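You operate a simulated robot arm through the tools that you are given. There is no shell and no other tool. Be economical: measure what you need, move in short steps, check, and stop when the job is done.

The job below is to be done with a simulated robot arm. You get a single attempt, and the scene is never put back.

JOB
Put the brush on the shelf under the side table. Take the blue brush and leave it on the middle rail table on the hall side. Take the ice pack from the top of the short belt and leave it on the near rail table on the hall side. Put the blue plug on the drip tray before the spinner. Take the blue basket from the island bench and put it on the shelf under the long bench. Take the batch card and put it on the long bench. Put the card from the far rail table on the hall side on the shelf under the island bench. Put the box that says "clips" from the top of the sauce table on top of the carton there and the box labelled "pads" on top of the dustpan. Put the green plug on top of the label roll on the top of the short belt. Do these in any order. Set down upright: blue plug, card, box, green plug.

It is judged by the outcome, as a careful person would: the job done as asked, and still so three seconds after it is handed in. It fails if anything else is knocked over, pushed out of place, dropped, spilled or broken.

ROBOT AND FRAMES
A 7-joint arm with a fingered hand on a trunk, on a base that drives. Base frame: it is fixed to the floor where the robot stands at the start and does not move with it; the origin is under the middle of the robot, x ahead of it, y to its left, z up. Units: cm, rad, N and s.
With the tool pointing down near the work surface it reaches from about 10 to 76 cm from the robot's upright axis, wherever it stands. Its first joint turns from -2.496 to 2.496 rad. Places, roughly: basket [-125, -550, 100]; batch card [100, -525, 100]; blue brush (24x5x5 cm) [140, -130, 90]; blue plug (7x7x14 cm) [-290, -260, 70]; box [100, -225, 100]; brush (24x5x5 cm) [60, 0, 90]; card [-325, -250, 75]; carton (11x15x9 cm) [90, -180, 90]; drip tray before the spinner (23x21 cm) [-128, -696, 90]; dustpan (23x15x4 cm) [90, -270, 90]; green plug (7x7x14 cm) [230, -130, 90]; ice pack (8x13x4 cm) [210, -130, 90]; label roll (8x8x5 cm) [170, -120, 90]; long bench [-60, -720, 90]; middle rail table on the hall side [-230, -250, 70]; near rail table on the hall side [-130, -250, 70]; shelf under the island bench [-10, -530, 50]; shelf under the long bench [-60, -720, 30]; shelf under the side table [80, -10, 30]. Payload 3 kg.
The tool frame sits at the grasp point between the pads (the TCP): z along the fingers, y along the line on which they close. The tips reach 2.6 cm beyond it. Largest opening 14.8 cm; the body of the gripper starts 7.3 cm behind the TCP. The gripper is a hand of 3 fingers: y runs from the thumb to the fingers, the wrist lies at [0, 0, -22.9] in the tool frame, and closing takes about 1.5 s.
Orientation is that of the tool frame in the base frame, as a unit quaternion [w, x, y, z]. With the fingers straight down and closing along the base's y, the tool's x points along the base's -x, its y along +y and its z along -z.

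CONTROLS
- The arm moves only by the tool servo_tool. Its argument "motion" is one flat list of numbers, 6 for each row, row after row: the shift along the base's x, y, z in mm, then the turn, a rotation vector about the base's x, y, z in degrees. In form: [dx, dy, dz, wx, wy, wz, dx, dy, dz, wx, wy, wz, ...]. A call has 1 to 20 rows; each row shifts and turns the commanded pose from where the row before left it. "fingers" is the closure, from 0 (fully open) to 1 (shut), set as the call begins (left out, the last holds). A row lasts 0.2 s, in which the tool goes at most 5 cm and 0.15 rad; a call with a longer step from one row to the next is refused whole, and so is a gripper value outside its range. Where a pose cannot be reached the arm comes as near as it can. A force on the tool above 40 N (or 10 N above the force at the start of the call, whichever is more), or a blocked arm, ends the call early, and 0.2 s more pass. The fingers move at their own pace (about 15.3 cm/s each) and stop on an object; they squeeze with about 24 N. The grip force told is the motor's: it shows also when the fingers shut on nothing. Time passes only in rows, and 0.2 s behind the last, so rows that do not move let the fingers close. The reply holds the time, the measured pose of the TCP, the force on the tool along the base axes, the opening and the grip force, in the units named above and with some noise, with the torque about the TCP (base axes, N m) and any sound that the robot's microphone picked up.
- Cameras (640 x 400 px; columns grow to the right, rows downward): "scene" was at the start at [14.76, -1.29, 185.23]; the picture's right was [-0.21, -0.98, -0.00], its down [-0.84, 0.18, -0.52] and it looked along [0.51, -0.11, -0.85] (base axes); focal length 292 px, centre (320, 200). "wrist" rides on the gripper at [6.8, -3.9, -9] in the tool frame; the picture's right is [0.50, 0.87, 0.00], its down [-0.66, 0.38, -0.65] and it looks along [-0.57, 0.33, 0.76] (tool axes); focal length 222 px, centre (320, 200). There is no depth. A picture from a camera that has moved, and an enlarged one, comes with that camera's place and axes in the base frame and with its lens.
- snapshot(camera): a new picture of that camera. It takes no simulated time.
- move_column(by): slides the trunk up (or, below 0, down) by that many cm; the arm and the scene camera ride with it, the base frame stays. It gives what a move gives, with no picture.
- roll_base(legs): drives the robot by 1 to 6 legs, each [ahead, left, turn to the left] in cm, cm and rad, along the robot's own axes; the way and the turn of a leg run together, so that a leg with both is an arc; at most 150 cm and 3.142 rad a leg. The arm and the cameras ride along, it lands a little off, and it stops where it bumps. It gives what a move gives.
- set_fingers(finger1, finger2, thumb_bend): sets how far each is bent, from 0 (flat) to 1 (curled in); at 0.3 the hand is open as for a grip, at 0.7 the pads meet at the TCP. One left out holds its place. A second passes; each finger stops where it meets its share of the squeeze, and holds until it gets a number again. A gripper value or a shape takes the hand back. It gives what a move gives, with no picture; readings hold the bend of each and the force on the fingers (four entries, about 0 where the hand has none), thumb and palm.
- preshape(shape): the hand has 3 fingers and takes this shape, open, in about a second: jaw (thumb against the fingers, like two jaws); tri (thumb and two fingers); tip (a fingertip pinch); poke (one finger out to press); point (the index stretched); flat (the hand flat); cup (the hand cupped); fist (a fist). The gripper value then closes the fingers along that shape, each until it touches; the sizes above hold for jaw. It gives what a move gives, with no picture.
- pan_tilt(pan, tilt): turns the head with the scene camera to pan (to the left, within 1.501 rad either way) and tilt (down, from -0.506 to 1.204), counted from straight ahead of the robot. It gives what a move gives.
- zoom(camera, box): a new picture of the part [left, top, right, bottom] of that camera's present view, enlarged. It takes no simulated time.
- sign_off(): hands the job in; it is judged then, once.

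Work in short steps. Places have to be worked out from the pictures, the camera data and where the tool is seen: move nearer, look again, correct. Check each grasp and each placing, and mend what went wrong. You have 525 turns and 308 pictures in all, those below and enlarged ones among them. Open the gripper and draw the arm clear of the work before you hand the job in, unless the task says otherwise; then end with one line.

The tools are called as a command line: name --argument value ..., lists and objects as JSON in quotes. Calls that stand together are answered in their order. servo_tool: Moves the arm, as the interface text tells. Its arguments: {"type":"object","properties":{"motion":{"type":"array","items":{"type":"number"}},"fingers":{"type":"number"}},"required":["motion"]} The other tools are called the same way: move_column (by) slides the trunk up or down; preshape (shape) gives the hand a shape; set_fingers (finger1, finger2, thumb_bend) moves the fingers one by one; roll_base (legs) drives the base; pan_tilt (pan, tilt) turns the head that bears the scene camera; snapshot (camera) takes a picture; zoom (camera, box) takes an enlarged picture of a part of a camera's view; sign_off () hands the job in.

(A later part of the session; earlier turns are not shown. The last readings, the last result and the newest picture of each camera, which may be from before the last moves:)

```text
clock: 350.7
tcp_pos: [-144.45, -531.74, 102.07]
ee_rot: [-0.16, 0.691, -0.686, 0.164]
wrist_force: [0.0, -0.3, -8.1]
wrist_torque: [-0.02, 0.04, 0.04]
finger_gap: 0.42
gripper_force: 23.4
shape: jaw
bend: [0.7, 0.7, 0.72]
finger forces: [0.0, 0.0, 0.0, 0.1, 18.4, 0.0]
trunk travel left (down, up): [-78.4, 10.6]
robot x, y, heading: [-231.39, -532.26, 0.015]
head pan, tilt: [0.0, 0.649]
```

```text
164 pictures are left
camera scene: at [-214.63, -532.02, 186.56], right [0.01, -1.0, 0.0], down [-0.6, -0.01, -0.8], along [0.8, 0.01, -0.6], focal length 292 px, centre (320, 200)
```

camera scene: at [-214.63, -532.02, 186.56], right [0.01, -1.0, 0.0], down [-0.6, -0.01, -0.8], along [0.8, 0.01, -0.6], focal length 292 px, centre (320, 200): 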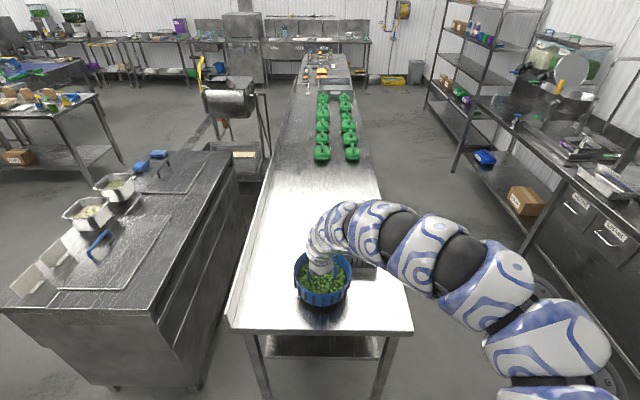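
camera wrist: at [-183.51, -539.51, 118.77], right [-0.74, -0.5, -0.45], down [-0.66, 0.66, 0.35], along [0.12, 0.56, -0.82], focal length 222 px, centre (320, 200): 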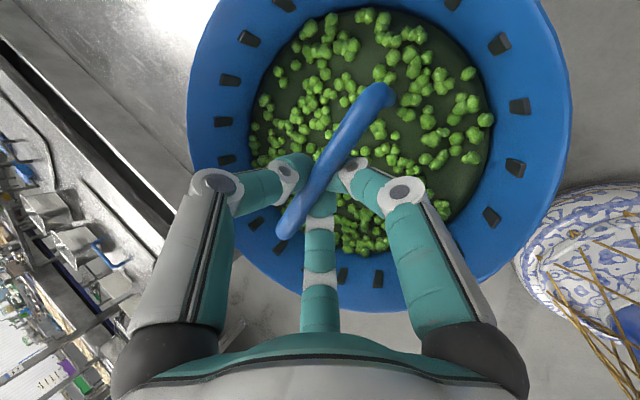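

move_column --by -2

move_column --by -0.8

servo_tool --motion '[0, 0, 0, 0, 0, 0, 0, 0, 0, 0, 0, 0, 0, 0, 0, 0, 0, 0]' --fingers 0.55

snapshot --camera "wrist"

```text
clock: 351.3
tcp_pos: [-144.4, -531.72, 100.0]
ee_rot: [-0.158, 0.691, -0.686, 0.164]
wrist_force: [0.2, -0.6, -7.2]
wrist_torque: [0.0, 0.09, 0.01]
finger_gap: 0.43
gripper_force: 24.4
shape: jaw
bend: [0.7, 0.7, 0.72]
finger forces: [0.1, 0.0, 0.0, 0.1, 18.4, 0.1]
trunk travel left (down, up): [-76.4, 12.6]
robot x, y, heading: [-231.2, -532.09, 0.013]
head pan, tilt: [0.0, 0.649]
```

```text
clock: 351.9
tcp_pos: [-144.47, -531.75, 99.3]
ee_rot: [-0.16, 0.69, -0.686, 0.164]
wrist_force: [-0.9, -0.4, -0.9]
wrist_torque: [-0.03, 0.08, 0.01]
finger_gap: 0.42
gripper_force: 24.3
shape: jaw
bend: [0.7, 0.7, 0.72]
finger forces: [0.0, 0.0, 0.0, 0.1, 18.4, 0.1]
trunk travel left (down, up): [-75.6, 13.4]
robot x, y, heading: [-231.54, -532.42, 0.013]
head pan, tilt: [0.0, 0.649]
```

```text
clock: 352.7
tcp_pos: [-144.4, -531.7, 99.25]
ee_rot: [-0.161, 0.69, -0.686, 0.165]
wrist_force: [0.0, 0.8, -1.2]
wrist_torque: [0.01, 0.04, -0.06]
finger_gap: 6.62
gripper_force: 0.0
shape: jaw
bend: [0.39, 0.39, 0.7]
finger forces: [0.1, 0.0, 0.0, 0.0, 0.0, 0.0]
trunk travel left (down, up): [-75.6, 13.4]
robot x, y, heading: [-231.38, -532.15, 0.014]
head pan, tilt: [0.0, 0.649]
```

```text
163 pictures are left
camera wrist: at [-144.89, -538.43, 109.12], right [-0.77, -0.51, -0.38], down [-0.63, 0.65, 0.41], along [0.04, 0.56, -0.83], focal length 222 px, centre (320, 200)
```

wrist: 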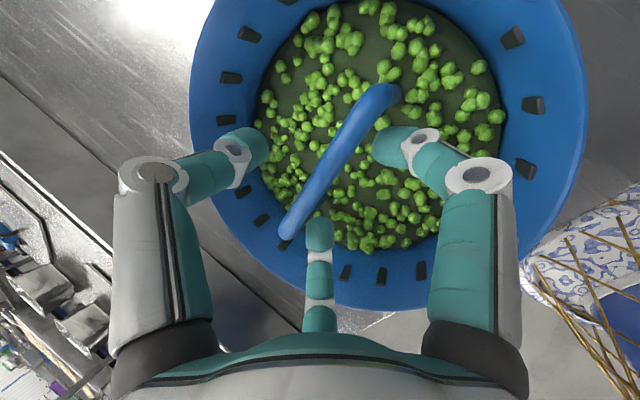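

Basket is back on the bench. I raise, pitch to ~42°, and see where the hand ends up.

move_column --by 9

servo_tool --motion '[0, 0, 0, 0, -4, 0, 0, 0, 0, 0, -4, 0, 0, 0, 0, 0, -4, 0, 0, 0, 0, 0, -4, 0]'

snapshot --camera "scene"

```text
clock: 353.9
tcp_pos: [-144.43, -531.84, 108.27]
ee_rot: [-0.16, 0.691, -0.686, 0.165]
wrist_force: [-0.1, 0.4, -0.5]
wrist_torque: [-0.01, 0.0, -0.03]
finger_gap: 6.62
gripper_force: 0.1
shape: jaw
bend: [0.39, 0.39, 0.7]
finger forces: [0.0, 0.0, 0.0, 0.0, 0.0, 0.0]
trunk travel left (down, up): [-84.6, 4.4]
robot x, y, heading: [-231.9, -532.72, 0.013]
head pan, tilt: [0.0, 0.649]
```

```text
clock: 354.9
tcp_pos: [-143.6, -529.29, 109.22]
ee_rot: [-0.212, 0.675, -0.672, 0.221]
wrist_force: [0.8, -0.5, 0.8]
wrist_torque: [0.03, 0.04, 0.0]
finger_gap: 6.61
gripper_force: 0.1
shape: jaw
bend: [0.39, 0.39, 0.7]
finger forces: [0.0, 0.0, 0.1, 0.0, 0.0, 0.1]
out of reach, approached as far as the arm can: row 2, 3, 4
trunk travel left (down, up): [-84.6, 4.4]
robot x, y, heading: [-231.31, -532.6, 0.019]
head pan, tilt: [0.0, 0.649]
```

```text
162 pictures are left
camera scene: at [-214.64, -532.07, 192.76], right [0.01, -1.0, 0.0], down [-0.6, -0.01, -0.8], along [0.8, 0.01, -0.6], focal length 292 px, centre (320, 200)
```

scene: 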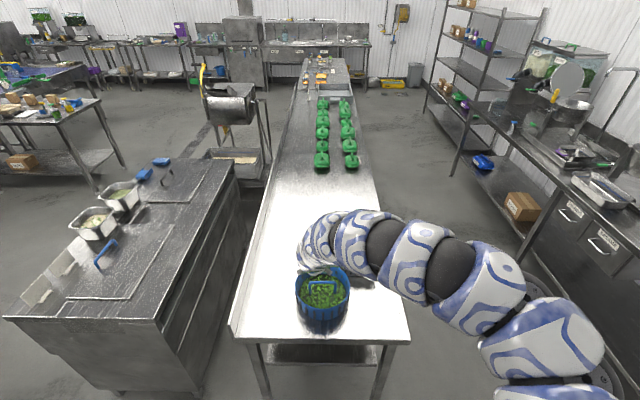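

The arm has bent into a high-elbow posture (about 39 cm above the TCP) unlike the low posture used for the brush. I back off and bring the arm to a start-like stretched pose to reset its posture.

roll_base --legs '[[-60, 0, 0]]'

servo_tool --motion '[0, 0, 0, 0, 6, 0, 0, 0, 0, 0, 6, 0, 0, 0, 0, 0, 6, 0, 0, 0, 0, 0, 6, 0, 0, 0, 0, 0, 6, 0, 0, 0, 0, 0, 6, 0, 0, 0, 0, 0, 0, -8.2, 0, 0, 0, 0, 0, -8.2, 0, 0, 0, 0, 0, -8.2, 0, 0, 0, 0, 0, -8.2, 0, 0, 0, 0, 0, -8.2, 0, 0, 0, 0, 0, -8.2, 0, 0, 0, 0, 0, -8.2, 0, 0, 0, 0, 0, -8.2, 0, 0, 0, 0, 0, -8.2, 0, 0, 0, 0, 0, -8.2, 0, 0, 0, 0, 0, -8]'

servo_tool --motion '[10, -20, 10, 0, 0, 0, 10, -20, 10, 0, 0, 0, 10, -20, 10, 0, 0, 0, 10, -20, 0, 0, 0, 0, 10, -20, 0, 0, 0, 0, 10, -20, 0, 0, 0, 0]'

snapshot --camera "scene"

```text
clock: 358.4
tcp_pos: [-204.69, -530.7, 109.22]
ee_rot: [0.211, -0.671, 0.675, -0.223]
wrist_force: [0.1, -0.6, 0.3]
wrist_torque: [0.01, -0.04, -0.02]
finger_gap: 6.61
gripper_force: 0.0
shape: jaw
bend: [0.39, 0.39, 0.7]
finger forces: [0.1, 0.0, 0.0, 0.0, 0.0, 0.0]
trunk travel left (down, up): [-84.6, 4.4]
robot x, y, heading: [-292.52, -532.84, 0.004]
head pan, tilt: [0.0, 0.649]
```

```text
clock: 362.0
tcp_pos: [-204.63, -530.7, 109.17]
ee_rot: [-0.008, 0.001, 1.0, 0.002]
wrist_force: [0.3, -0.1, -0.2]
wrist_torque: [0.01, -0.01, 0.0]
finger_gap: 6.63
gripper_force: 0.0
shape: jaw
bend: [0.39, 0.39, 0.7]
finger forces: [0.0, 0.1, 0.1, 0.1, 0.0, 0.1]
trunk travel left (down, up): [-84.6, 4.4]
robot x, y, heading: [-292.39, -532.8, 0.004]
head pan, tilt: [0.0, 0.649]
```

```text
clock: 363.4
tcp_pos: [-199.88, -542.74, 112.48]
ee_rot: [-0.008, -0.001, 1.0, 0.005]
wrist_force: [-0.2, 1.0, -0.3]
wrist_torque: [0.0, 0.0, 0.0]
finger_gap: 6.66
gripper_force: 0.0
shape: jaw
bend: [0.39, 0.39, 0.7]
finger forces: [0.0, 0.0, 0.1, 0.1, 0.1, 0.0]
out of reach, approached as far as the arm can: row 6
trunk travel left (down, up): [-84.6, 4.4]
robot x, y, heading: [-292.64, -532.67, 0.007]
head pan, tilt: [0.0, 0.649]
```

```text
161 pictures are left
camera scene: at [-275.72, -533.11, 192.77], right [0.01, -1.0, 0.0], down [-0.6, 0.0, -0.8], along [0.8, 0.01, -0.6], focal length 292 px, centre (320, 200)
```

scene: 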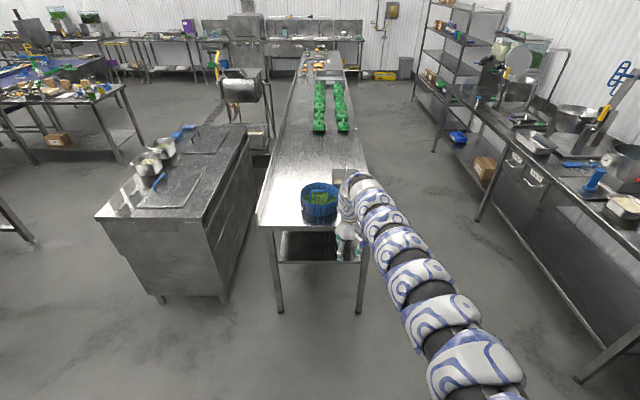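

The arm is straight again. I repeat the sequence that gave the low posture: draw in while pitching 45°, then look.

servo_tool --motion '[-32, 15, 0, 0, -4.5, 0, -32, 15, 0, 0, -4.5, 0, -32, 15, 0, 0, -4.5, 0, -32, 15, 0, 0, -4.5, 0, -32, 15, 0, 0, -4.5, 0, -32, 15, 0, 0, -4.5, 0, -32, 15, 0, 0, -4.5, 0, -32, 15, 0, 0, -4.5, 0, -32, 15, 0, 0, -4.5, 0, -32, 15, 0, 0, -4.5, 0]'

snapshot --camera "scene"

```text
clock: 365.6
tcp_pos: [-210.22, -518.7, 109.5]
ee_rot: [0.307, -0.001, 0.952, -0.003]
wrist_force: [-0.8, 0.5, -0.8]
wrist_torque: [-0.02, -0.01, 0.01]
finger_gap: 6.65
gripper_force: 0.1
shape: jaw
bend: [0.39, 0.39, 0.7]
finger forces: [0.1, 0.0, 0.0, 0.0, 0.0, 0.1]
out of reach, approached as far as the arm can: row 3, 4, 5, 6, 7, 8, 9, 10
trunk travel left (down, up): [-84.6, 4.4]
robot x, y, heading: [-292.73, -532.75, 0.0]
head pan, tilt: [0.0, 0.649]
```

```text
160 pictures are left
camera scene: at [-275.83, -532.54, 192.78], right [0.0, -1.0, 0.0], down [-0.6, 0.0, -0.8], along [0.8, 0.0, -0.6], focal length 292 px, centre (320, 200)
```

scene: 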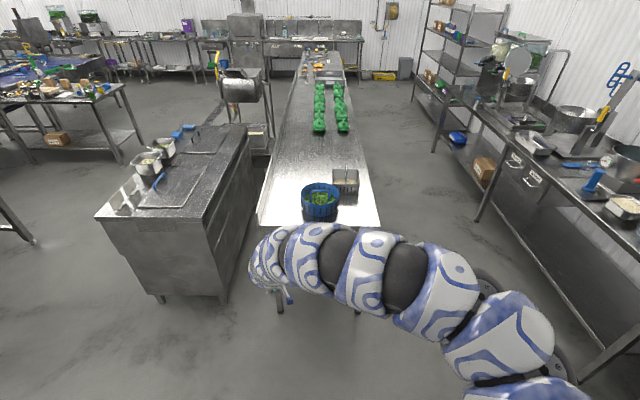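

Not the same branch. I return to the exact stretched start pose (rel. 89,-16, height 114.75 over trunk zero) and try again from there.

servo_tool --motion '[10, -40, 20, 0, 4, 0, 10, -40, 20, 0, 4, 0, 10, -40, 20, 0, 4, 0, 10, -40, 20, 0, 4, 0, 10, -40, 10, 0, 4, 0, 10, -40, 10, 0, 4, 0, 5, -40, 0, 0, 4, 0, 0, -23, 0, 0, 4, 0, 0, 0, 0, 0, 4, 0]'

snapshot --camera "scene"

```text
clock: 367.6
tcp_pos: [-200.28, -547.86, 115.19]
ee_rot: [0.018, -0.001, 1.0, 0.001]
wrist_force: [0.0, -0.2, 0.8]
wrist_torque: [0.02, -0.03, -0.02]
finger_gap: 6.64
gripper_force: 0.1
shape: jaw
bend: [0.39, 0.39, 0.7]
finger forces: [0.0, 0.0, 0.0, 0.0, 0.0, 0.0]
out of reach, approached as far as the arm can: row 1, 2, 3
trunk travel left (down, up): [-84.6, 4.4]
robot x, y, heading: [-292.45, -532.85, 0.001]
head pan, tilt: [0.0, 0.649]
```

```text
159 pictures are left
camera scene: at [-275.6, -532.8, 192.76], right [0.0, -1.0, 0.0], down [-0.61, 0.0, -0.8], along [0.8, 0.0, -0.61], focal length 292 px, centre (320, 200)
```

scene: 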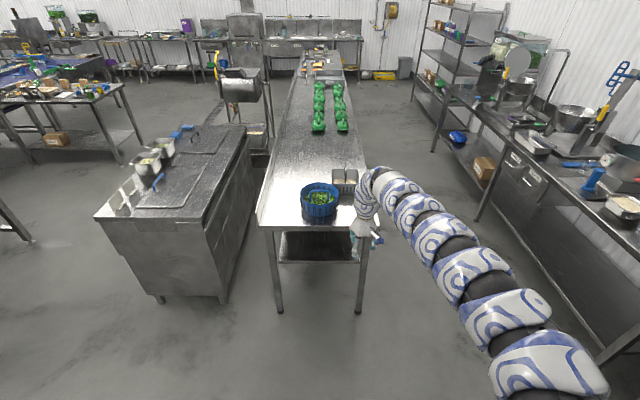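

servo_tool --motion '[-10, -4, 14, 0, 0, 0, -10, -4, 14, 0, 0, 0, -12, -4, 14, 0, 0, 0]'

servo_tool --motion '[-36, 12.7, 0, 0, -4.5, 0, -36, 12.7, 0, 0, -4.5, 0, -36, 12.7, 0, 0, -4.5, 0, -36, 12.7, 0, 0, -4.5, 0, -36, 12.7, 0, 0, -4.5, 0, -36, 12.7, 0, 0, -4.5, 0, -36, 12.7, 0, 0, -4.5, 0, -36, 12.7, 0, 0, -4.5, 0, -36, 12.7, 0, 0, -4.5, 0, -36, 12.7, 0, 0, -4.5, 0]'

snapshot --camera "scene"

```text
clock: 368.4
tcp_pos: [-203.83, -548.75, 119.34]
ee_rot: [0.019, -0.001, 1.0, 0.001]
wrist_force: [-1.1, -0.3, 0.5]
wrist_torque: [0.02, 0.02, 0.02]
finger_gap: 6.65
gripper_force: 0.0
shape: jaw
bend: [0.39, 0.39, 0.7]
finger forces: [0.1, 0.0, 0.0, 0.0, 0.1, 0.1]
trunk travel left (down, up): [-84.6, 4.4]
robot x, y, heading: [-292.2, -532.81, 0.001]
head pan, tilt: [0.0, 0.649]
```

```text
clock: 370.6
tcp_pos: [-203.73, -533.67, 109.31]
ee_rot: [0.301, 0.0, 0.954, -0.005]
wrist_force: [-1.0, -0.8, -0.3]
wrist_torque: [-0.01, -0.03, 0.02]
finger_gap: 6.68
gripper_force: 0.0
shape: jaw
bend: [0.39, 0.39, 0.7]
finger forces: [0.0, 0.0, 0.0, 0.0, 0.1, 0.0]
out of reach, approached as far as the arm can: row 1, 2, 3, 4, 5, 6, 7, 8, 9, 10
trunk travel left (down, up): [-84.6, 4.4]
robot x, y, heading: [-292.29, -533.14, 0.005]
head pan, tilt: [0.0, 0.649]
```

```text
158 pictures are left
camera scene: at [-275.69, -532.69, 192.77], right [0.0, -1.0, 0.0], down [-0.6, 0.0, -0.8], along [0.8, 0.0, -0.6], focal length 292 px, centre (320, 200)
```

scene: 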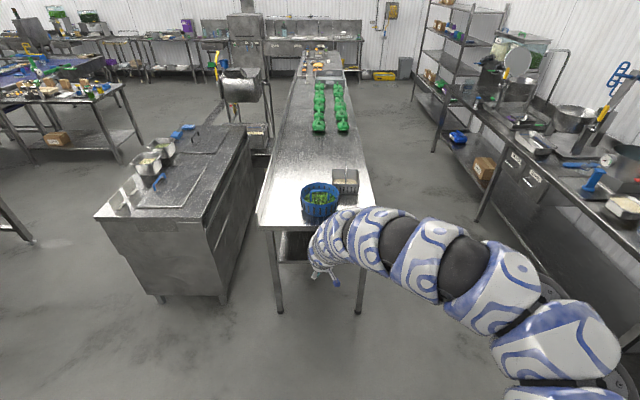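

That posture won't flip. Computation says the high arm (≈39 cm above the TCP) still fits below the bench top (needs ~80 of 86 cm), so I proceed: re-orient (unpitch, yaw +90, pitch) for gripping the bar.

servo_tool --motion '[0, 0, 0, 0, 7, 0, 0, 0, 0, 0, 7, 0, 0, 0, 0, 0, 7, 0, 0, 0, 0, 0, 7, 0, 0, 0, 0, 0, 7, 0, 0, 0, 0, 0, 0, 8.2, 0, 0, 0, 0, 0, 8.2, 0, 0, 0, 0, 0, 8.2, 0, 0, 0, 0, 0, 8.2, 0, 0, 0, 0, 0, 8.2, 0, 0, 0, 0, 0, 8.2, 0, 0, 0, 0, 0, 8.2, 0, 0, 0, 0, 0, 8.2, 0, 0, 0, 0, 0, 8.2, 0, 0, 0, 0, 0, 8.2, 0, 0, 0, 0, 0, 8, -10, 0, 0, 0, -4, 0, -10, 0, 0, 0, -6, 0, 0, 0, 0, 0, -6, 0, 0, 0, 0, 0, -6, 0]'

servo_tool --motion '[0, 0, 0, 0, -6, 0, 0, 0, 0, 0, -4, 0]'

snapshot --camera "scene"

```text
clock: 374.8
tcp_pos: [-205.76, -533.59, 109.21]
ee_rot: [-0.138, 0.694, -0.693, 0.139]
wrist_force: [-0.3, 0.9, 0.0]
wrist_torque: [-0.01, 0.02, -0.01]
finger_gap: 6.63
gripper_force: 0.1
shape: jaw
bend: [0.39, 0.39, 0.7]
finger forces: [0.1, 0.0, 0.1, 0.0, 0.0, 0.0]
trunk travel left (down, up): [-84.6, 4.4]
robot x, y, heading: [-292.71, -532.94, 0.007]
head pan, tilt: [0.0, 0.649]
```

```text
clock: 375.4
tcp_pos: [-204.98, -533.76, 108.61]
ee_rot: [0.189, -0.681, 0.681, -0.192]
wrist_force: [0.3, -0.9, -0.2]
wrist_torque: [0.03, -0.01, 0.02]
finger_gap: 6.68
gripper_force: 0.1
shape: jaw
bend: [0.39, 0.39, 0.7]
finger forces: [0.0, 0.0, 0.0, 0.0, 0.1, 0.0]
out of reach, approached as far as the arm can: row 1, 2
trunk travel left (down, up): [-84.6, 4.4]
robot x, y, heading: [-292.39, -532.9, 0.005]
head pan, tilt: [0.0, 0.649]
```

```text
157 pictures are left
camera scene: at [-275.66, -532.84, 192.76], right [0.0, -1.0, 0.0], down [-0.6, 0.0, -0.8], along [0.8, 0.0, -0.6], focal length 292 px, centre (320, 200)
```

scene: 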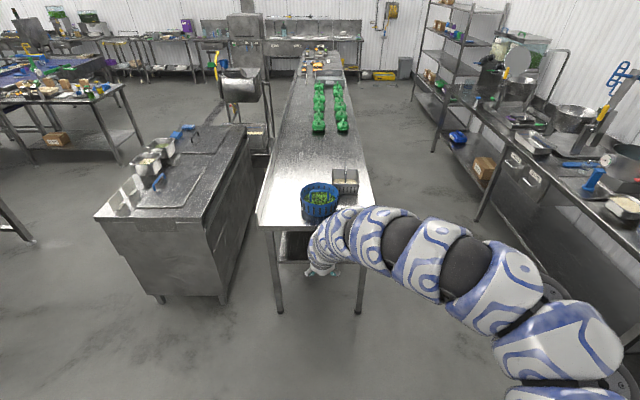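

Pitch is ~31°. I drive back over the basket and look.

roll_base --legs '[[60, 0, 0]]'

snapshot --camera "wrist"

zoom --camera "scene" --box '[230, 200, 430, 325]'

```text
clock: 378.8
tcp_pos: [-145.67, -533.4, 108.66]
ee_rot: [0.188, -0.68, 0.681, -0.193]
wrist_force: [0.2, 0.2, 0.7]
wrist_torque: [-0.01, -0.01, 0.01]
finger_gap: 6.66
gripper_force: 0.1
shape: jaw
bend: [0.39, 0.39, 0.7]
finger forces: [0.0, 0.0, 0.0, 0.1, 0.1, 0.0]
trunk travel left (down, up): [-84.6, 4.4]
robot x, y, heading: [-233.03, -532.47, 0.002]
head pan, tilt: [0.0, 0.649]
```

```text
156 pictures are left
camera wrist: at [-146.92, -540.19, 118.34], right [-0.74, -0.5, -0.45], down [-0.66, 0.66, 0.36], along [0.11, 0.56, -0.82], focal length 222 px, centre (320, 200)
```

wrist: 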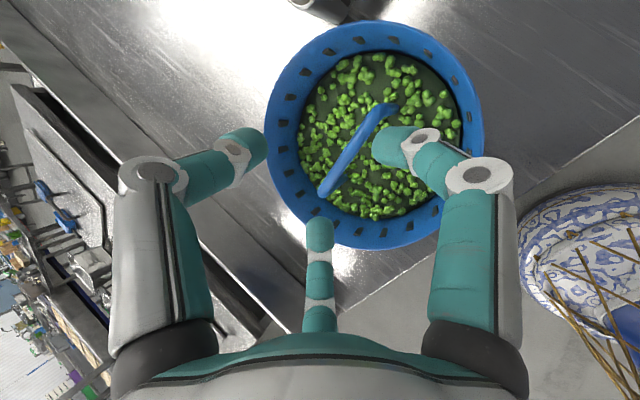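

```text
3.20 times, centred on (330, 262) of scene
camera zoom: at [-216.32, -532.58, 192.76], right [0.0, -1.0, 0.0], down [-0.61, 0.0, -0.8], along [0.8, 0.0, -0.61], focal length 934 px, centre (288, 0)
```

zoom: 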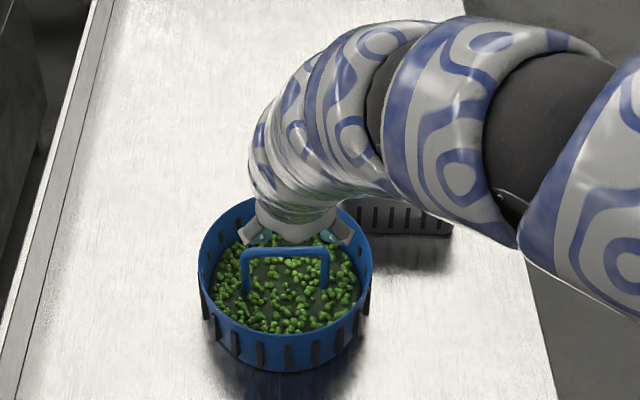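

Bar ≈(-144.2,-533.5,99.5), inside the jaws. I lower 9.1 and close.

move_column --by -9.1

snapshot --camera "wrist"

servo_tool --motion '[0, 0, 0, 0, 0, 0, 0, 0, 0, 0, 0, 0, 0, 0, 0, 0, 0, 0, 0, 0, 0, 0, 0, 0, 0, 0, 0, 0, 0, 0]' --fingers 1

snapshot --camera "wrist"

```text
clock: 380.0
tcp_pos: [-145.71, -533.58, 99.64]
ee_rot: [0.189, -0.681, 0.681, -0.192]
wrist_force: [-0.9, 0.7, 0.7]
wrist_torque: [-0.02, 0.01, -0.01]
finger_gap: 6.67
gripper_force: 0.0
shape: jaw
bend: [0.39, 0.39, 0.7]
finger forces: [0.0, 0.0, 0.1, 0.0, 0.0, 0.0]
trunk travel left (down, up): [-75.5, 13.5]
robot x, y, heading: [-233.39, -532.93, 0.002]
head pan, tilt: [0.0, 0.649]
```

```text
154 pictures are left
camera wrist: at [-146.98, -540.18, 109.29], right [-0.74, -0.5, -0.45], down [-0.66, 0.66, 0.36], along [0.12, 0.56, -0.82], focal length 222 px, centre (320, 200)
```

wrist: 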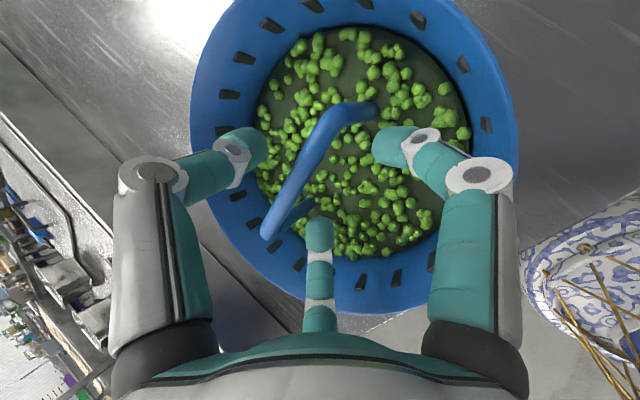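

```text
clock: 381.2
tcp_pos: [-145.66, -533.44, 99.4]
ee_rot: [0.189, -0.681, 0.681, -0.193]
wrist_force: [1.2, -0.1, 0.1]
wrist_torque: [0.0, 0.01, -0.02]
finger_gap: 0.87
gripper_force: 23.6
shape: jaw
bend: [0.7, 0.7, 0.7]
finger forces: [0.0, 0.1, 0.1, 0.1, 19.7, 0.0]
trunk travel left (down, up): [-75.5, 13.5]
robot x, y, heading: [-233.14, -533.0, 0.002]
head pan, tilt: [0.0, 0.649]
```

```text
153 pictures are left
camera wrist: at [-146.95, -540.2, 109.25], right [-0.74, -0.5, -0.45], down [-0.66, 0.66, 0.36], along [0.11, 0.56, -0.82], focal length 222 px, centre (320, 200)
```

wrist: 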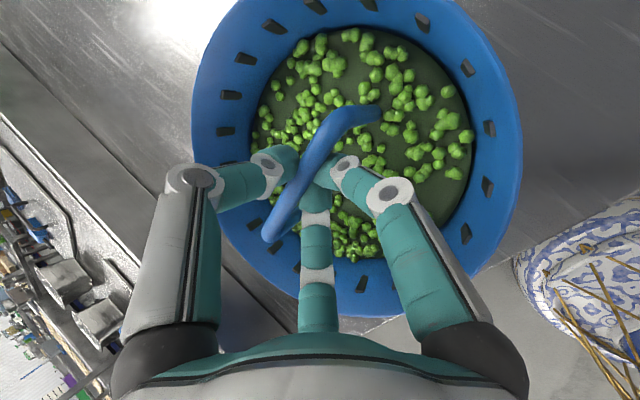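

Hooked again. I lift, back off 42, and turn to face the long bench, checking the basket.

move_column --by 8

roll_base --legs '[[-42, 0, 0], [0, 0, -0.79], [0, 0, -0.785]]'

snapshot --camera "scene"

snapshot --camera "wrist"

```text
clock: 382.4
tcp_pos: [-145.78, -533.54, 107.61]
ee_rot: [0.19, -0.681, 0.681, -0.193]
wrist_force: [-0.5, 0.4, -8.3]
wrist_torque: [-0.05, 0.14, 0.04]
finger_gap: 0.79
gripper_force: 23.8
shape: jaw
bend: [0.7, 0.7, 0.7]
finger forces: [0.0, 0.0, 0.1, 0.0, 18.9, 0.1]
trunk travel left (down, up): [-83.5, 5.5]
robot x, y, heading: [-233.16, -532.67, 0.007]
head pan, tilt: [0.0, 0.649]
```

```text
clock: 389.1
tcp_pos: [-277.32, -620.38, 107.53]
ee_rot: [-0.003, 0.005, 0.963, -0.27]
wrist_force: [-0.1, -0.1, -7.6]
wrist_torque: [0.16, 0.02, 0.06]
finger_gap: 0.75
gripper_force: 24.2
shape: jaw
bend: [0.7, 0.7, 0.69]
finger forces: [0.0, 0.0, 0.1, 0.1, 18.7, 0.0]
trunk travel left (down, up): [-83.5, 5.5]
robot x, y, heading: [-275.89, -532.86, -1.575]
head pan, tilt: [0.0, 0.649]
```

```text
152 pictures are left
camera scene: at [-275.85, -549.52, 191.66], right [-1.0, 0.01, 0.0], down [0.0, 0.61, -0.8], along [0.0, -0.8, -0.61], focal length 292 px, centre (320, 200)
```

scene: 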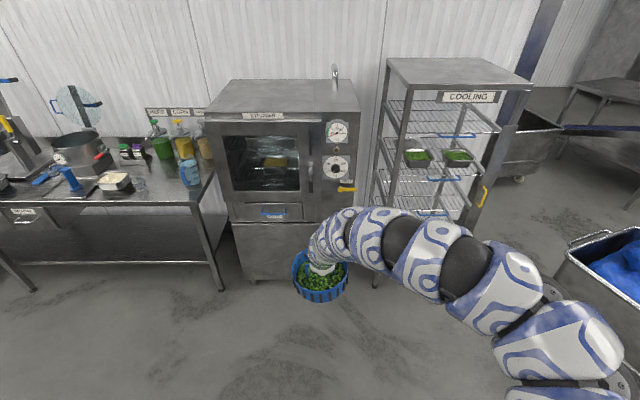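

```text
151 pictures are left
camera wrist: at [-283.84, -618.97, 117.23], right [-0.49, 0.75, -0.45], down [0.66, 0.66, 0.36], along [0.56, -0.12, -0.82], focal length 222 px, centre (320, 200)
```

wrist: 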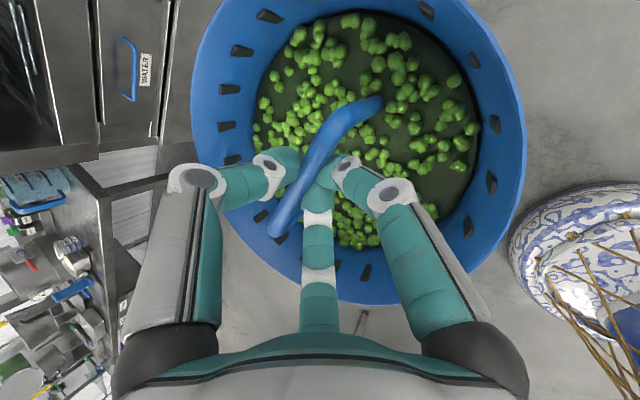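

Peas are intact. To pass through the aisle I need a shorter reach: I try drawing the hand in 8 cm.

servo_tool --motion '[0, 10, 0, 0, 0, 0, 0, 10, 0, 0, 0, 0, 0, 10, 0, 0, 0, 0, 0, 10, 0, 0, 0, 0, 0, 10, 0, 0, 0, 0, 0, 10, 0, 0, 0, 0, 0, 10, 0, 0, 0, 0, 0, 10, 0, 0, 0, 0]'

snapshot --camera "wrist"

```text
clock: 390.9
tcp_pos: [-276.97, -619.94, 106.97]
ee_rot: [-0.004, 0.005, 0.963, -0.269]
wrist_force: [-0.4, 0.2, -8.1]
wrist_torque: [0.15, 0.05, -0.01]
finger_gap: 0.75
gripper_force: 23.6
shape: jaw
bend: [0.7, 0.7, 0.69]
finger forces: [0.0, 0.0, 0.0, 0.0, 18.6, 0.0]
out of reach, approached as far as the arm can: row 1, 2, 3, 4, 5, 6, 7, 8
trunk travel left (down, up): [-83.5, 5.5]
robot x, y, heading: [-275.64, -532.96, -1.577]
head pan, tilt: [0.0, 0.649]
```

```text
150 pictures are left
camera wrist: at [-283.7, -618.46, 116.72], right [-0.5, 0.75, -0.45], down [0.66, 0.66, 0.36], along [0.56, -0.12, -0.82], focal length 222 px, centre (320, 200)
```

wrist: 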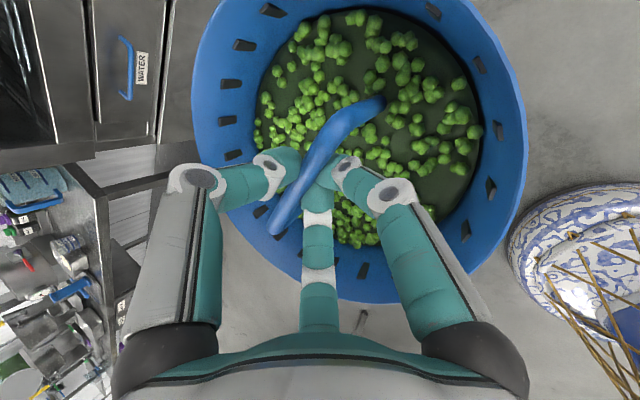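

Reach can't shrink, but the basket is round: I turn 45° right so the arm points diagonally back; then robot and arm fit the aisle and the elbow stays out of the bench. I drive to (-230,-607) first.

roll_base --legs '[[0, 0, -0.785], [20, 84, 0]]'

pan_tilt --pan 0.3 --tilt 0.7

snapshot --camera "scene"

```text
clock: 397.6
tcp_pos: [-294.69, -667.76, 106.94]
ee_rot: [-0.109, 0.379, 0.886, -0.245]
wrist_force: [-0.1, -0.1, -7.8]
wrist_torque: [0.15, -0.06, -0.01]
finger_gap: 0.75
gripper_force: 24.0
shape: jaw
bend: [0.7, 0.7, 0.69]
finger forces: [0.1, 0.1, 0.0, 0.0, 18.3, 0.0]
trunk travel left (down, up): [-83.5, 5.5]
robot x, y, heading: [-231.27, -608.19, -2.378]
head pan, tilt: [0.0, 0.649]
```

```text
clock: 398.4
tcp_pos: [-294.71, -667.87, 106.99]
ee_rot: [-0.109, 0.379, 0.885, -0.246]
wrist_force: [0.2, -0.3, -7.3]
wrist_torque: [0.15, -0.1, -0.01]
finger_gap: 0.77
gripper_force: 23.9
shape: jaw
bend: [0.7, 0.7, 0.69]
finger forces: [0.1, 0.1, 0.0, 0.0, 18.2, 0.0]
trunk travel left (down, up): [-83.5, 5.5]
robot x, y, heading: [-231.43, -607.97, -2.374]
head pan, tilt: [0.3, 0.7]
```

```text
149 pictures are left
camera scene: at [-241.37, -620.95, 191.22], right [-0.87, 0.48, 0.0], down [0.31, 0.56, -0.76], along [-0.37, -0.67, -0.64], focal length 292 px, centre (320, 200)
```

scene: 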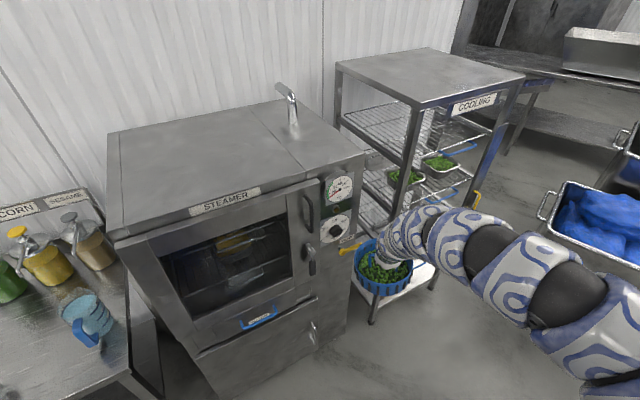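

Clear of the steamer by ~10 cm. I move along +x down the aisle in two legs.

roll_base --legs '[[-60, 55, 0]]'

snapshot --camera "scene"

```text
clock: 402.7
tcp_pos: [-215.66, -666.4, 107.12]
ee_rot: [-0.109, 0.383, 0.884, -0.246]
wrist_force: [-0.1, -0.2, -7.9]
wrist_torque: [0.13, -0.14, 0.0]
finger_gap: 0.74
gripper_force: 23.9
shape: jaw
bend: [0.7, 0.7, 0.69]
finger forces: [0.1, 0.0, 0.1, 0.0, 18.2, 0.0]
trunk travel left (down, up): [-83.5, 5.5]
robot x, y, heading: [-151.65, -606.87, -2.384]
head pan, tilt: [0.3, 0.7]
```

```text
148 pictures are left
camera scene: at [-161.8, -620.07, 191.23], right [-0.87, 0.49, 0.0], down [0.32, 0.56, -0.76], along [-0.38, -0.67, -0.64], focal length 292 px, centre (320, 200)
```

scene: 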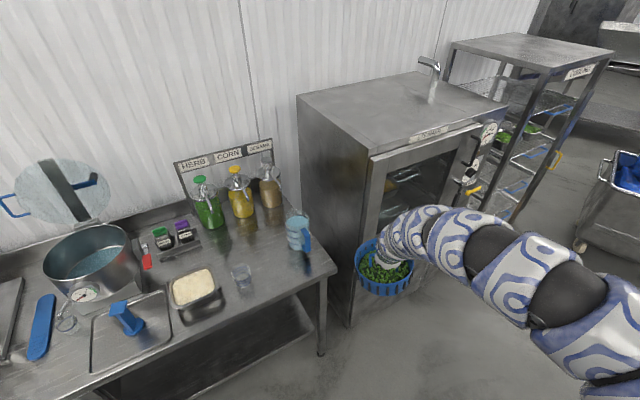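

roll_base --legs '[[-61.5, 58.5, 0]]'

move_column --by -40

move_column --by -19

snapshot --camera "scene"

snapshot --camera "wrist"

```text
clock: 407.1
tcp_pos: [-132.25, -666.87, 106.96]
ee_rot: [-0.11, 0.381, 0.885, -0.246]
wrist_force: [0.0, 0.0, -9.0]
wrist_torque: [0.17, -0.1, -0.03]
finger_gap: 0.76
gripper_force: 24.1
shape: jaw
bend: [0.7, 0.7, 0.69]
finger forces: [0.0, 0.1, 0.0, 0.1, 18.4, 0.0]
trunk travel left (down, up): [-83.5, 5.5]
robot x, y, heading: [-68.62, -607.61, -2.384]
head pan, tilt: [0.3, 0.7]
```

```text
clock: 410.9
tcp_pos: [-132.29, -666.83, 67.01]
ee_rot: [-0.109, 0.381, 0.885, -0.246]
wrist_force: [0.5, 0.0, -8.5]
wrist_torque: [0.11, -0.07, 0.01]
finger_gap: 0.76
gripper_force: 23.9
shape: jaw
bend: [0.7, 0.7, 0.69]
finger forces: [0.1, 0.1, 0.0, 0.0, 18.2, 0.1]
trunk travel left (down, up): [-43.5, 45.5]
robot x, y, heading: [-68.67, -607.3, -2.386]
head pan, tilt: [0.3, 0.7]
```

```text
clock: 413.0
tcp_pos: [-132.19, -666.94, 48.02]
ee_rot: [-0.109, 0.38, 0.885, -0.246]
wrist_force: [-0.7, 0.1, -6.9]
wrist_torque: [0.1, -0.1, -0.03]
finger_gap: 0.76
gripper_force: 23.6
shape: jaw
bend: [0.7, 0.7, 0.69]
finger forces: [0.0, 0.0, 0.0, 0.1, 18.3, 0.1]
trunk travel left (down, up): [-24.5, 64.5]
robot x, y, heading: [-68.89, -607.61, -2.383]
head pan, tilt: [0.3, 0.7]
```

```text
147 pictures are left
camera scene: at [-78.59, -620.43, 132.23], right [-0.87, 0.49, 0.0], down [0.32, 0.56, -0.76], along [-0.37, -0.67, -0.64], focal length 292 px, centre (320, 200)
```

scene: 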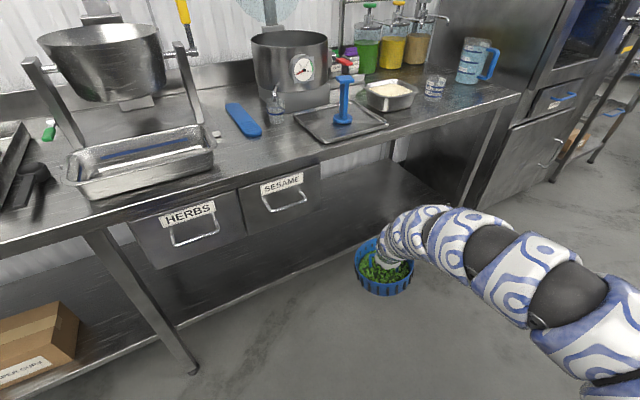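

```text
146 pictures are left
camera wrist: at [-135.8, -661.09, 57.73], right [0.19, 0.87, -0.45], down [0.93, -0.03, 0.36], along [0.3, -0.49, -0.82], focal length 222 px, centre (320, 200)
```

wrist: 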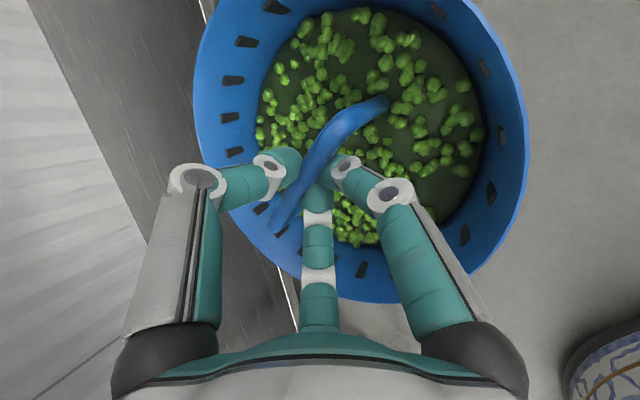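

The arm's highest part will stay outside the bench edge with this heading. I move 22 cm in -y, then check.

roll_base --legs '[[15, 16, 0]]'

snapshot --camera "scene"

snapshot --camera "wrist"

```text
clock: 414.7
tcp_pos: [-132.1, -688.46, 48.04]
ee_rot: [-0.11, 0.383, 0.884, -0.246]
wrist_force: [0.7, -0.5, -7.5]
wrist_torque: [0.09, -0.1, 0.03]
finger_gap: 0.74
gripper_force: 23.6
shape: jaw
bend: [0.7, 0.7, 0.69]
finger forces: [0.0, 0.0, 0.0, 0.0, 18.2, 0.0]
trunk travel left (down, up): [-24.5, 64.5]
robot x, y, heading: [-68.16, -629.71, -2.383]
head pan, tilt: [0.3, 0.7]
```

```text
145 pictures are left
camera scene: at [-78.23, -642.19, 132.22], right [-0.87, 0.49, 0.0], down [0.32, 0.56, -0.76], along [-0.38, -0.67, -0.64], focal length 292 px, centre (320, 200)
```

scene: 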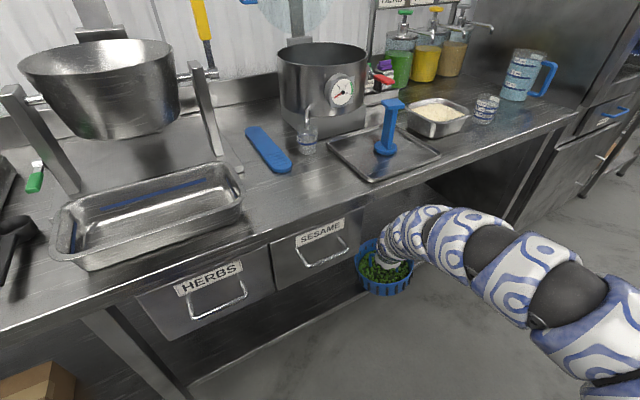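

```text
144 pictures are left
camera wrist: at [-135.57, -682.68, 57.73], right [0.2, 0.87, -0.45], down [0.93, -0.03, 0.36], along [0.3, -0.49, -0.82], focal length 222 px, centre (320, 200)
```

wrist: 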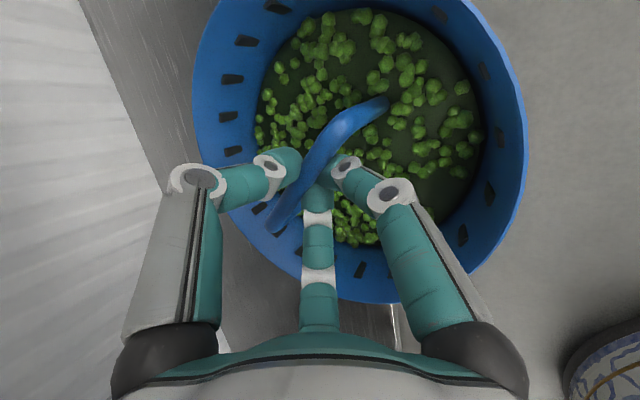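

Enough clearance. I lower 3 and go in another 20 cm.

move_column --by -3

roll_base --legs '[[7, 7.3, 0]]'

snapshot --camera "scene"

snapshot --camera "wrist"

```text
clock: 415.4
tcp_pos: [-131.96, -688.58, 44.95]
ee_rot: [-0.109, 0.382, 0.884, -0.245]
wrist_force: [0.2, -0.7, -7.3]
wrist_torque: [0.11, -0.09, 0.01]
finger_gap: 0.77
gripper_force: 24.8
shape: jaw
bend: [0.7, 0.7, 0.69]
finger forces: [0.0, 0.1, 0.0, 0.1, 18.4, 0.0]
trunk travel left (down, up): [-21.5, 67.5]
robot x, y, heading: [-67.95, -629.79, -2.384]
head pan, tilt: [0.3, 0.7]
```

```text
clock: 416.6
tcp_pos: [-133.04, -695.39, 44.49]
ee_rot: [-0.113, 0.388, 0.883, -0.239]
wrist_force: [0.4, 0.0, -8.1]
wrist_torque: [0.05, -0.09, 0.07]
finger_gap: 0.8
gripper_force: 24.1
shape: jaw
bend: [0.7, 0.7, 0.71]
finger forces: [0.1, 0.0, 0.1, 0.0, 18.3, 0.0]
trunk travel left (down, up): [-21.5, 67.5]
robot x, y, heading: [-68.25, -637.61, -2.395]
head pan, tilt: [0.3, 0.7]
stopped in leg 1: the robot was blocked; the commanded pose is now the measured one
```

```text
143 pictures are left
camera scene: at [-78.39, -650.4, 129.23], right [-0.87, 0.5, 0.0], down [0.32, 0.56, -0.77], along [-0.38, -0.66, -0.64], focal length 292 px, centre (320, 200)
```

scene: 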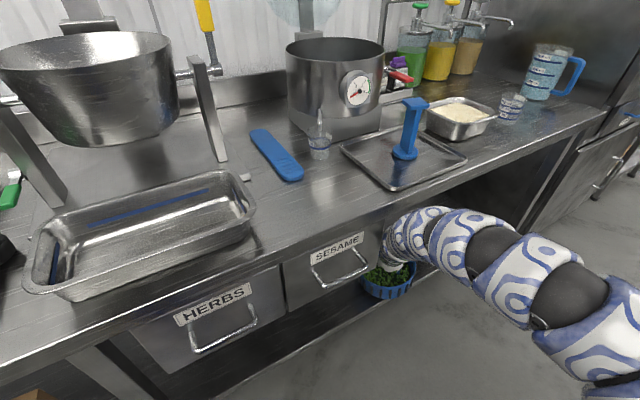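

```text
142 pictures are left
camera wrist: at [-136.37, -689.68, 54.31], right [0.21, 0.88, -0.43], down [0.93, -0.04, 0.36], along [0.29, -0.48, -0.83], focal length 222 px, centre (320, 200)
```

wrist: 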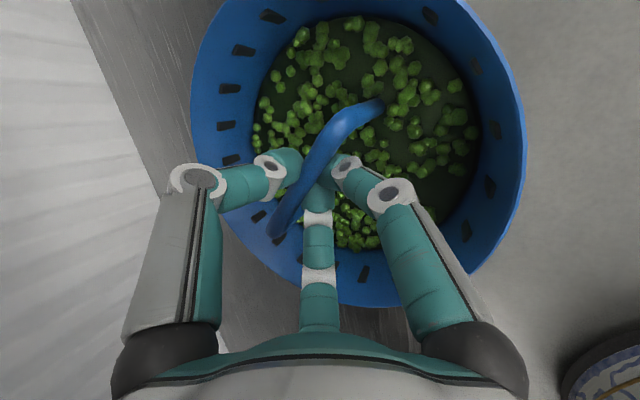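

Blocked: the wrist met the "SESAME" drawer's corner. I back out 8 cm, shift 16 cm in -x, and try again.

roll_base --legs '[[-6, -6.3, 0.011], [11.6, -11, 0]]'

snapshot --camera "scene"

snapshot --camera "wrist"

```text
clock: 418.7
tcp_pos: [-148.03, -687.49, 44.56]
ee_rot: [-0.113, 0.384, 0.885, -0.24]
wrist_force: [-0.1, -0.2, -8.1]
wrist_torque: [0.08, -0.09, 0.04]
finger_gap: 0.75
gripper_force: 23.6
shape: jaw
bend: [0.7, 0.7, 0.71]
finger forces: [0.1, 0.1, 0.0, 0.0, 18.2, 0.0]
trunk travel left (down, up): [-21.5, 67.5]
robot x, y, heading: [-84.06, -629.16, -2.388]
head pan, tilt: [0.3, 0.7]
```

```text
141 pictures are left
camera scene: at [-93.97, -642.02, 129.22], right [-0.87, 0.49, 0.0], down [0.32, 0.56, -0.76], along [-0.38, -0.67, -0.64], focal length 292 px, centre (320, 200)
```

scene: 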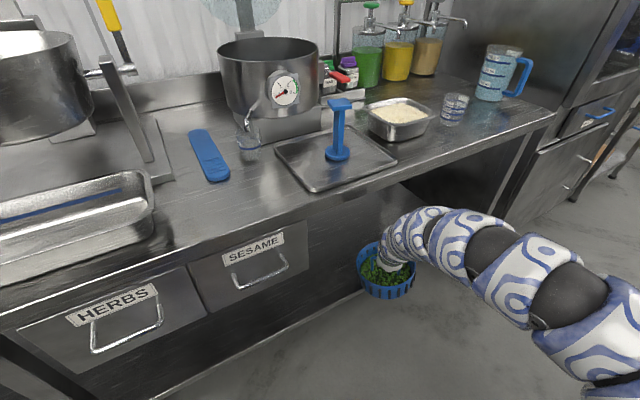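

```text
140 pictures are left
camera wrist: at [-151.53, -681.74, 54.23], right [0.2, 0.88, -0.43], down [0.93, -0.04, 0.36], along [0.3, -0.48, -0.83], focal length 222 px, centre (320, 200)
```

wrist: 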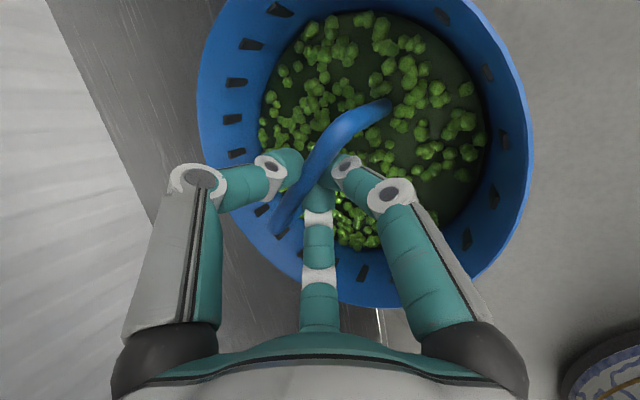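

Clear of the drawer now. I go in 9 cm and look.

roll_base --legs '[[6.2, 6.5, 0]]'

snapshot --camera "scene"

```text
clock: 419.8
tcp_pos: [-148.09, -696.43, 44.52]
ee_rot: [-0.113, 0.382, 0.886, -0.24]
wrist_force: [0.4, -0.8, -7.7]
wrist_torque: [0.06, -0.05, -0.02]
finger_gap: 0.78
gripper_force: 24.2
shape: jaw
bend: [0.7, 0.7, 0.71]
finger forces: [0.1, 0.1, 0.0, 0.0, 18.2, 0.0]
trunk travel left (down, up): [-21.5, 67.5]
robot x, y, heading: [-84.04, -638.02, -2.381]
head pan, tilt: [0.3, 0.7]
```

```text
139 pictures are left
camera scene: at [-94.1, -650.97, 129.23], right [-0.87, 0.49, 0.0], down [0.32, 0.56, -0.76], along [-0.38, -0.67, -0.64], focal length 292 px, centre (320, 200)
```

scene: 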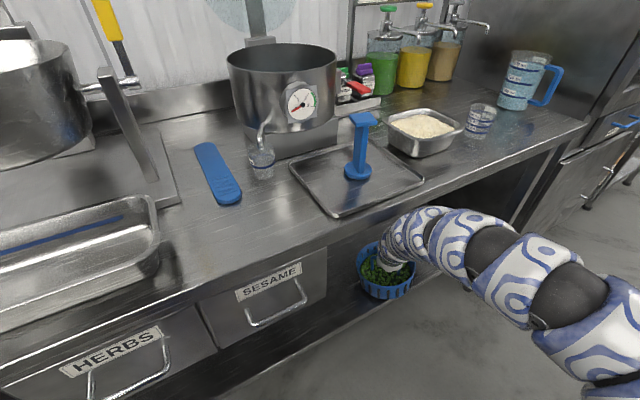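

Shelf front edge ≈ y -691, z≈30. I lower 2.5 and go in 8 cm more.

move_column --by -2.5

roll_base --legs '[[5.6, 5.9, 0]]'

snapshot --camera "scene"

snapshot --camera "wrist"

```text
clock: 420.5
tcp_pos: [-148.26, -696.46, 41.84]
ee_rot: [-0.112, 0.383, 0.885, -0.241]
wrist_force: [0.9, -0.7, -7.2]
wrist_torque: [0.0, -0.1, 0.0]
finger_gap: 0.79
gripper_force: 24.0
shape: jaw
bend: [0.7, 0.7, 0.71]
finger forces: [0.0, 0.0, 0.1, 0.0, 18.4, 0.0]
trunk travel left (down, up): [-19.0, 70.0]
robot x, y, heading: [-83.96, -638.32, -2.389]
head pan, tilt: [0.3, 0.7]
```

```text
clock: 421.4
tcp_pos: [-148.4, -698.14, 41.43]
ee_rot: [-0.113, 0.387, 0.885, -0.233]
wrist_force: [0.6, -2.6, 4.6]
wrist_torque: [-0.12, 0.04, 0.01]
finger_gap: 0.82
gripper_force: 23.9
shape: jaw
bend: [0.7, 0.7, 0.72]
finger forces: [0.0, 0.0, 0.0, 0.0, 19.9, 0.0]
trunk travel left (down, up): [-19.0, 70.0]
robot x, y, heading: [-84.05, -641.46, -2.396]
head pan, tilt: [0.3, 0.7]
stopped in leg 1: the robot was blocked; the commanded pose is now the measured one
```

```text
138 pictures are left
camera scene: at [-93.93, -653.81, 126.83], right [-0.87, 0.5, 0.0], down [0.32, 0.56, -0.77], along [-0.38, -0.66, -0.64], focal length 292 px, centre (320, 200)
```

scene: 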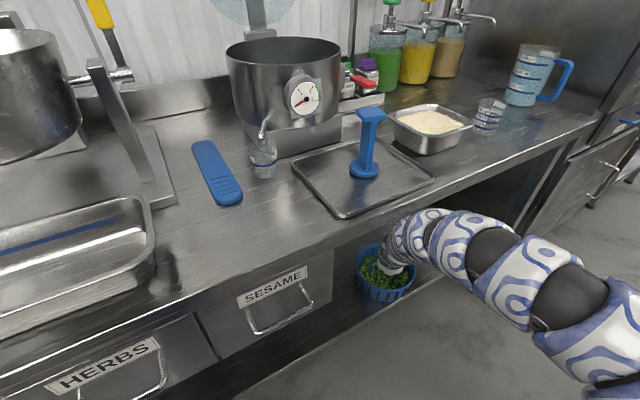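

```text
137 pictures are left
camera wrist: at [-151.76, -692.51, 51.26], right [0.21, 0.88, -0.42], down [0.93, -0.05, 0.36], along [0.3, -0.47, -0.83], focal length 222 px, centre (320, 200)
```

wrist: 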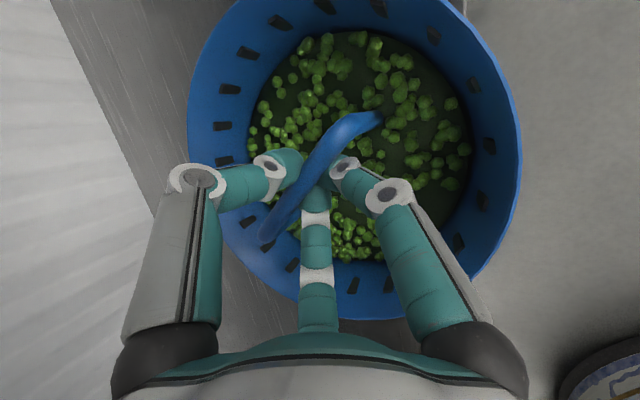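

The basket bottom already drags on the shelf. I raise 1.5 and retry 5 cm.

move_column --by 1.6

roll_base --legs '[[4, 4.3, 0.008]]'

snapshot --camera "scene"

```text
clock: 422.0
tcp_pos: [-147.68, -697.34, 41.03]
ee_rot: [-0.11, 0.386, 0.888, -0.224]
wrist_force: [-1.0, -0.3, -5.0]
wrist_torque: [0.02, -0.07, -0.05]
finger_gap: 0.77
gripper_force: 23.9
shape: jaw
bend: [0.7, 0.7, 0.72]
finger forces: [0.1, 0.0, 0.1, 0.1, 16.9, 0.0]
trunk travel left (down, up): [-20.6, 68.4]
robot x, y, heading: [-83.81, -641.74, -2.393]
head pan, tilt: [0.3, 0.7]
```

```text
clock: 422.9
tcp_pos: [-147.69, -696.27, 40.65]
ee_rot: [-0.112, 0.393, 0.888, -0.212]
wrist_force: [-0.5, 1.8, -1.1]
wrist_torque: [0.02, 0.01, -0.04]
finger_gap: 0.65
gripper_force: 24.1
shape: jaw
bend: [0.7, 0.7, 0.72]
finger forces: [0.3, 0.5, 0.0, 0.1, 0.0, 0.0]
trunk travel left (down, up): [-20.6, 68.4]
robot x, y, heading: [-83.97, -643.03, -2.435]
head pan, tilt: [0.3, 0.7]
stopped in leg 1: the robot was blocked; the commanded pose is now the measured one
```

```text
136 pictures are left
camera scene: at [-94.71, -655.17, 128.59], right [-0.85, 0.53, 0.0], down [0.34, 0.54, -0.77], along [-0.41, -0.65, -0.64], focal length 292 px, centre (320, 200)
```

scene: 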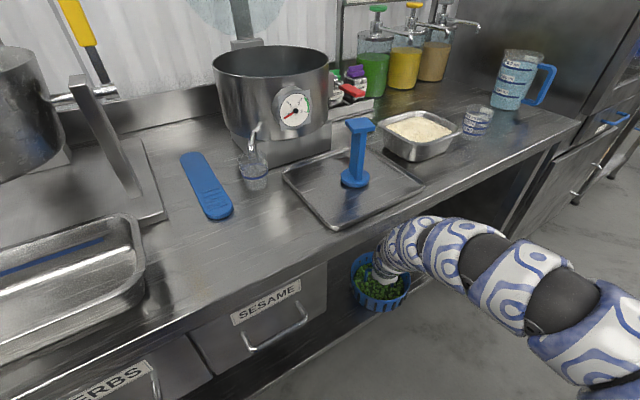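

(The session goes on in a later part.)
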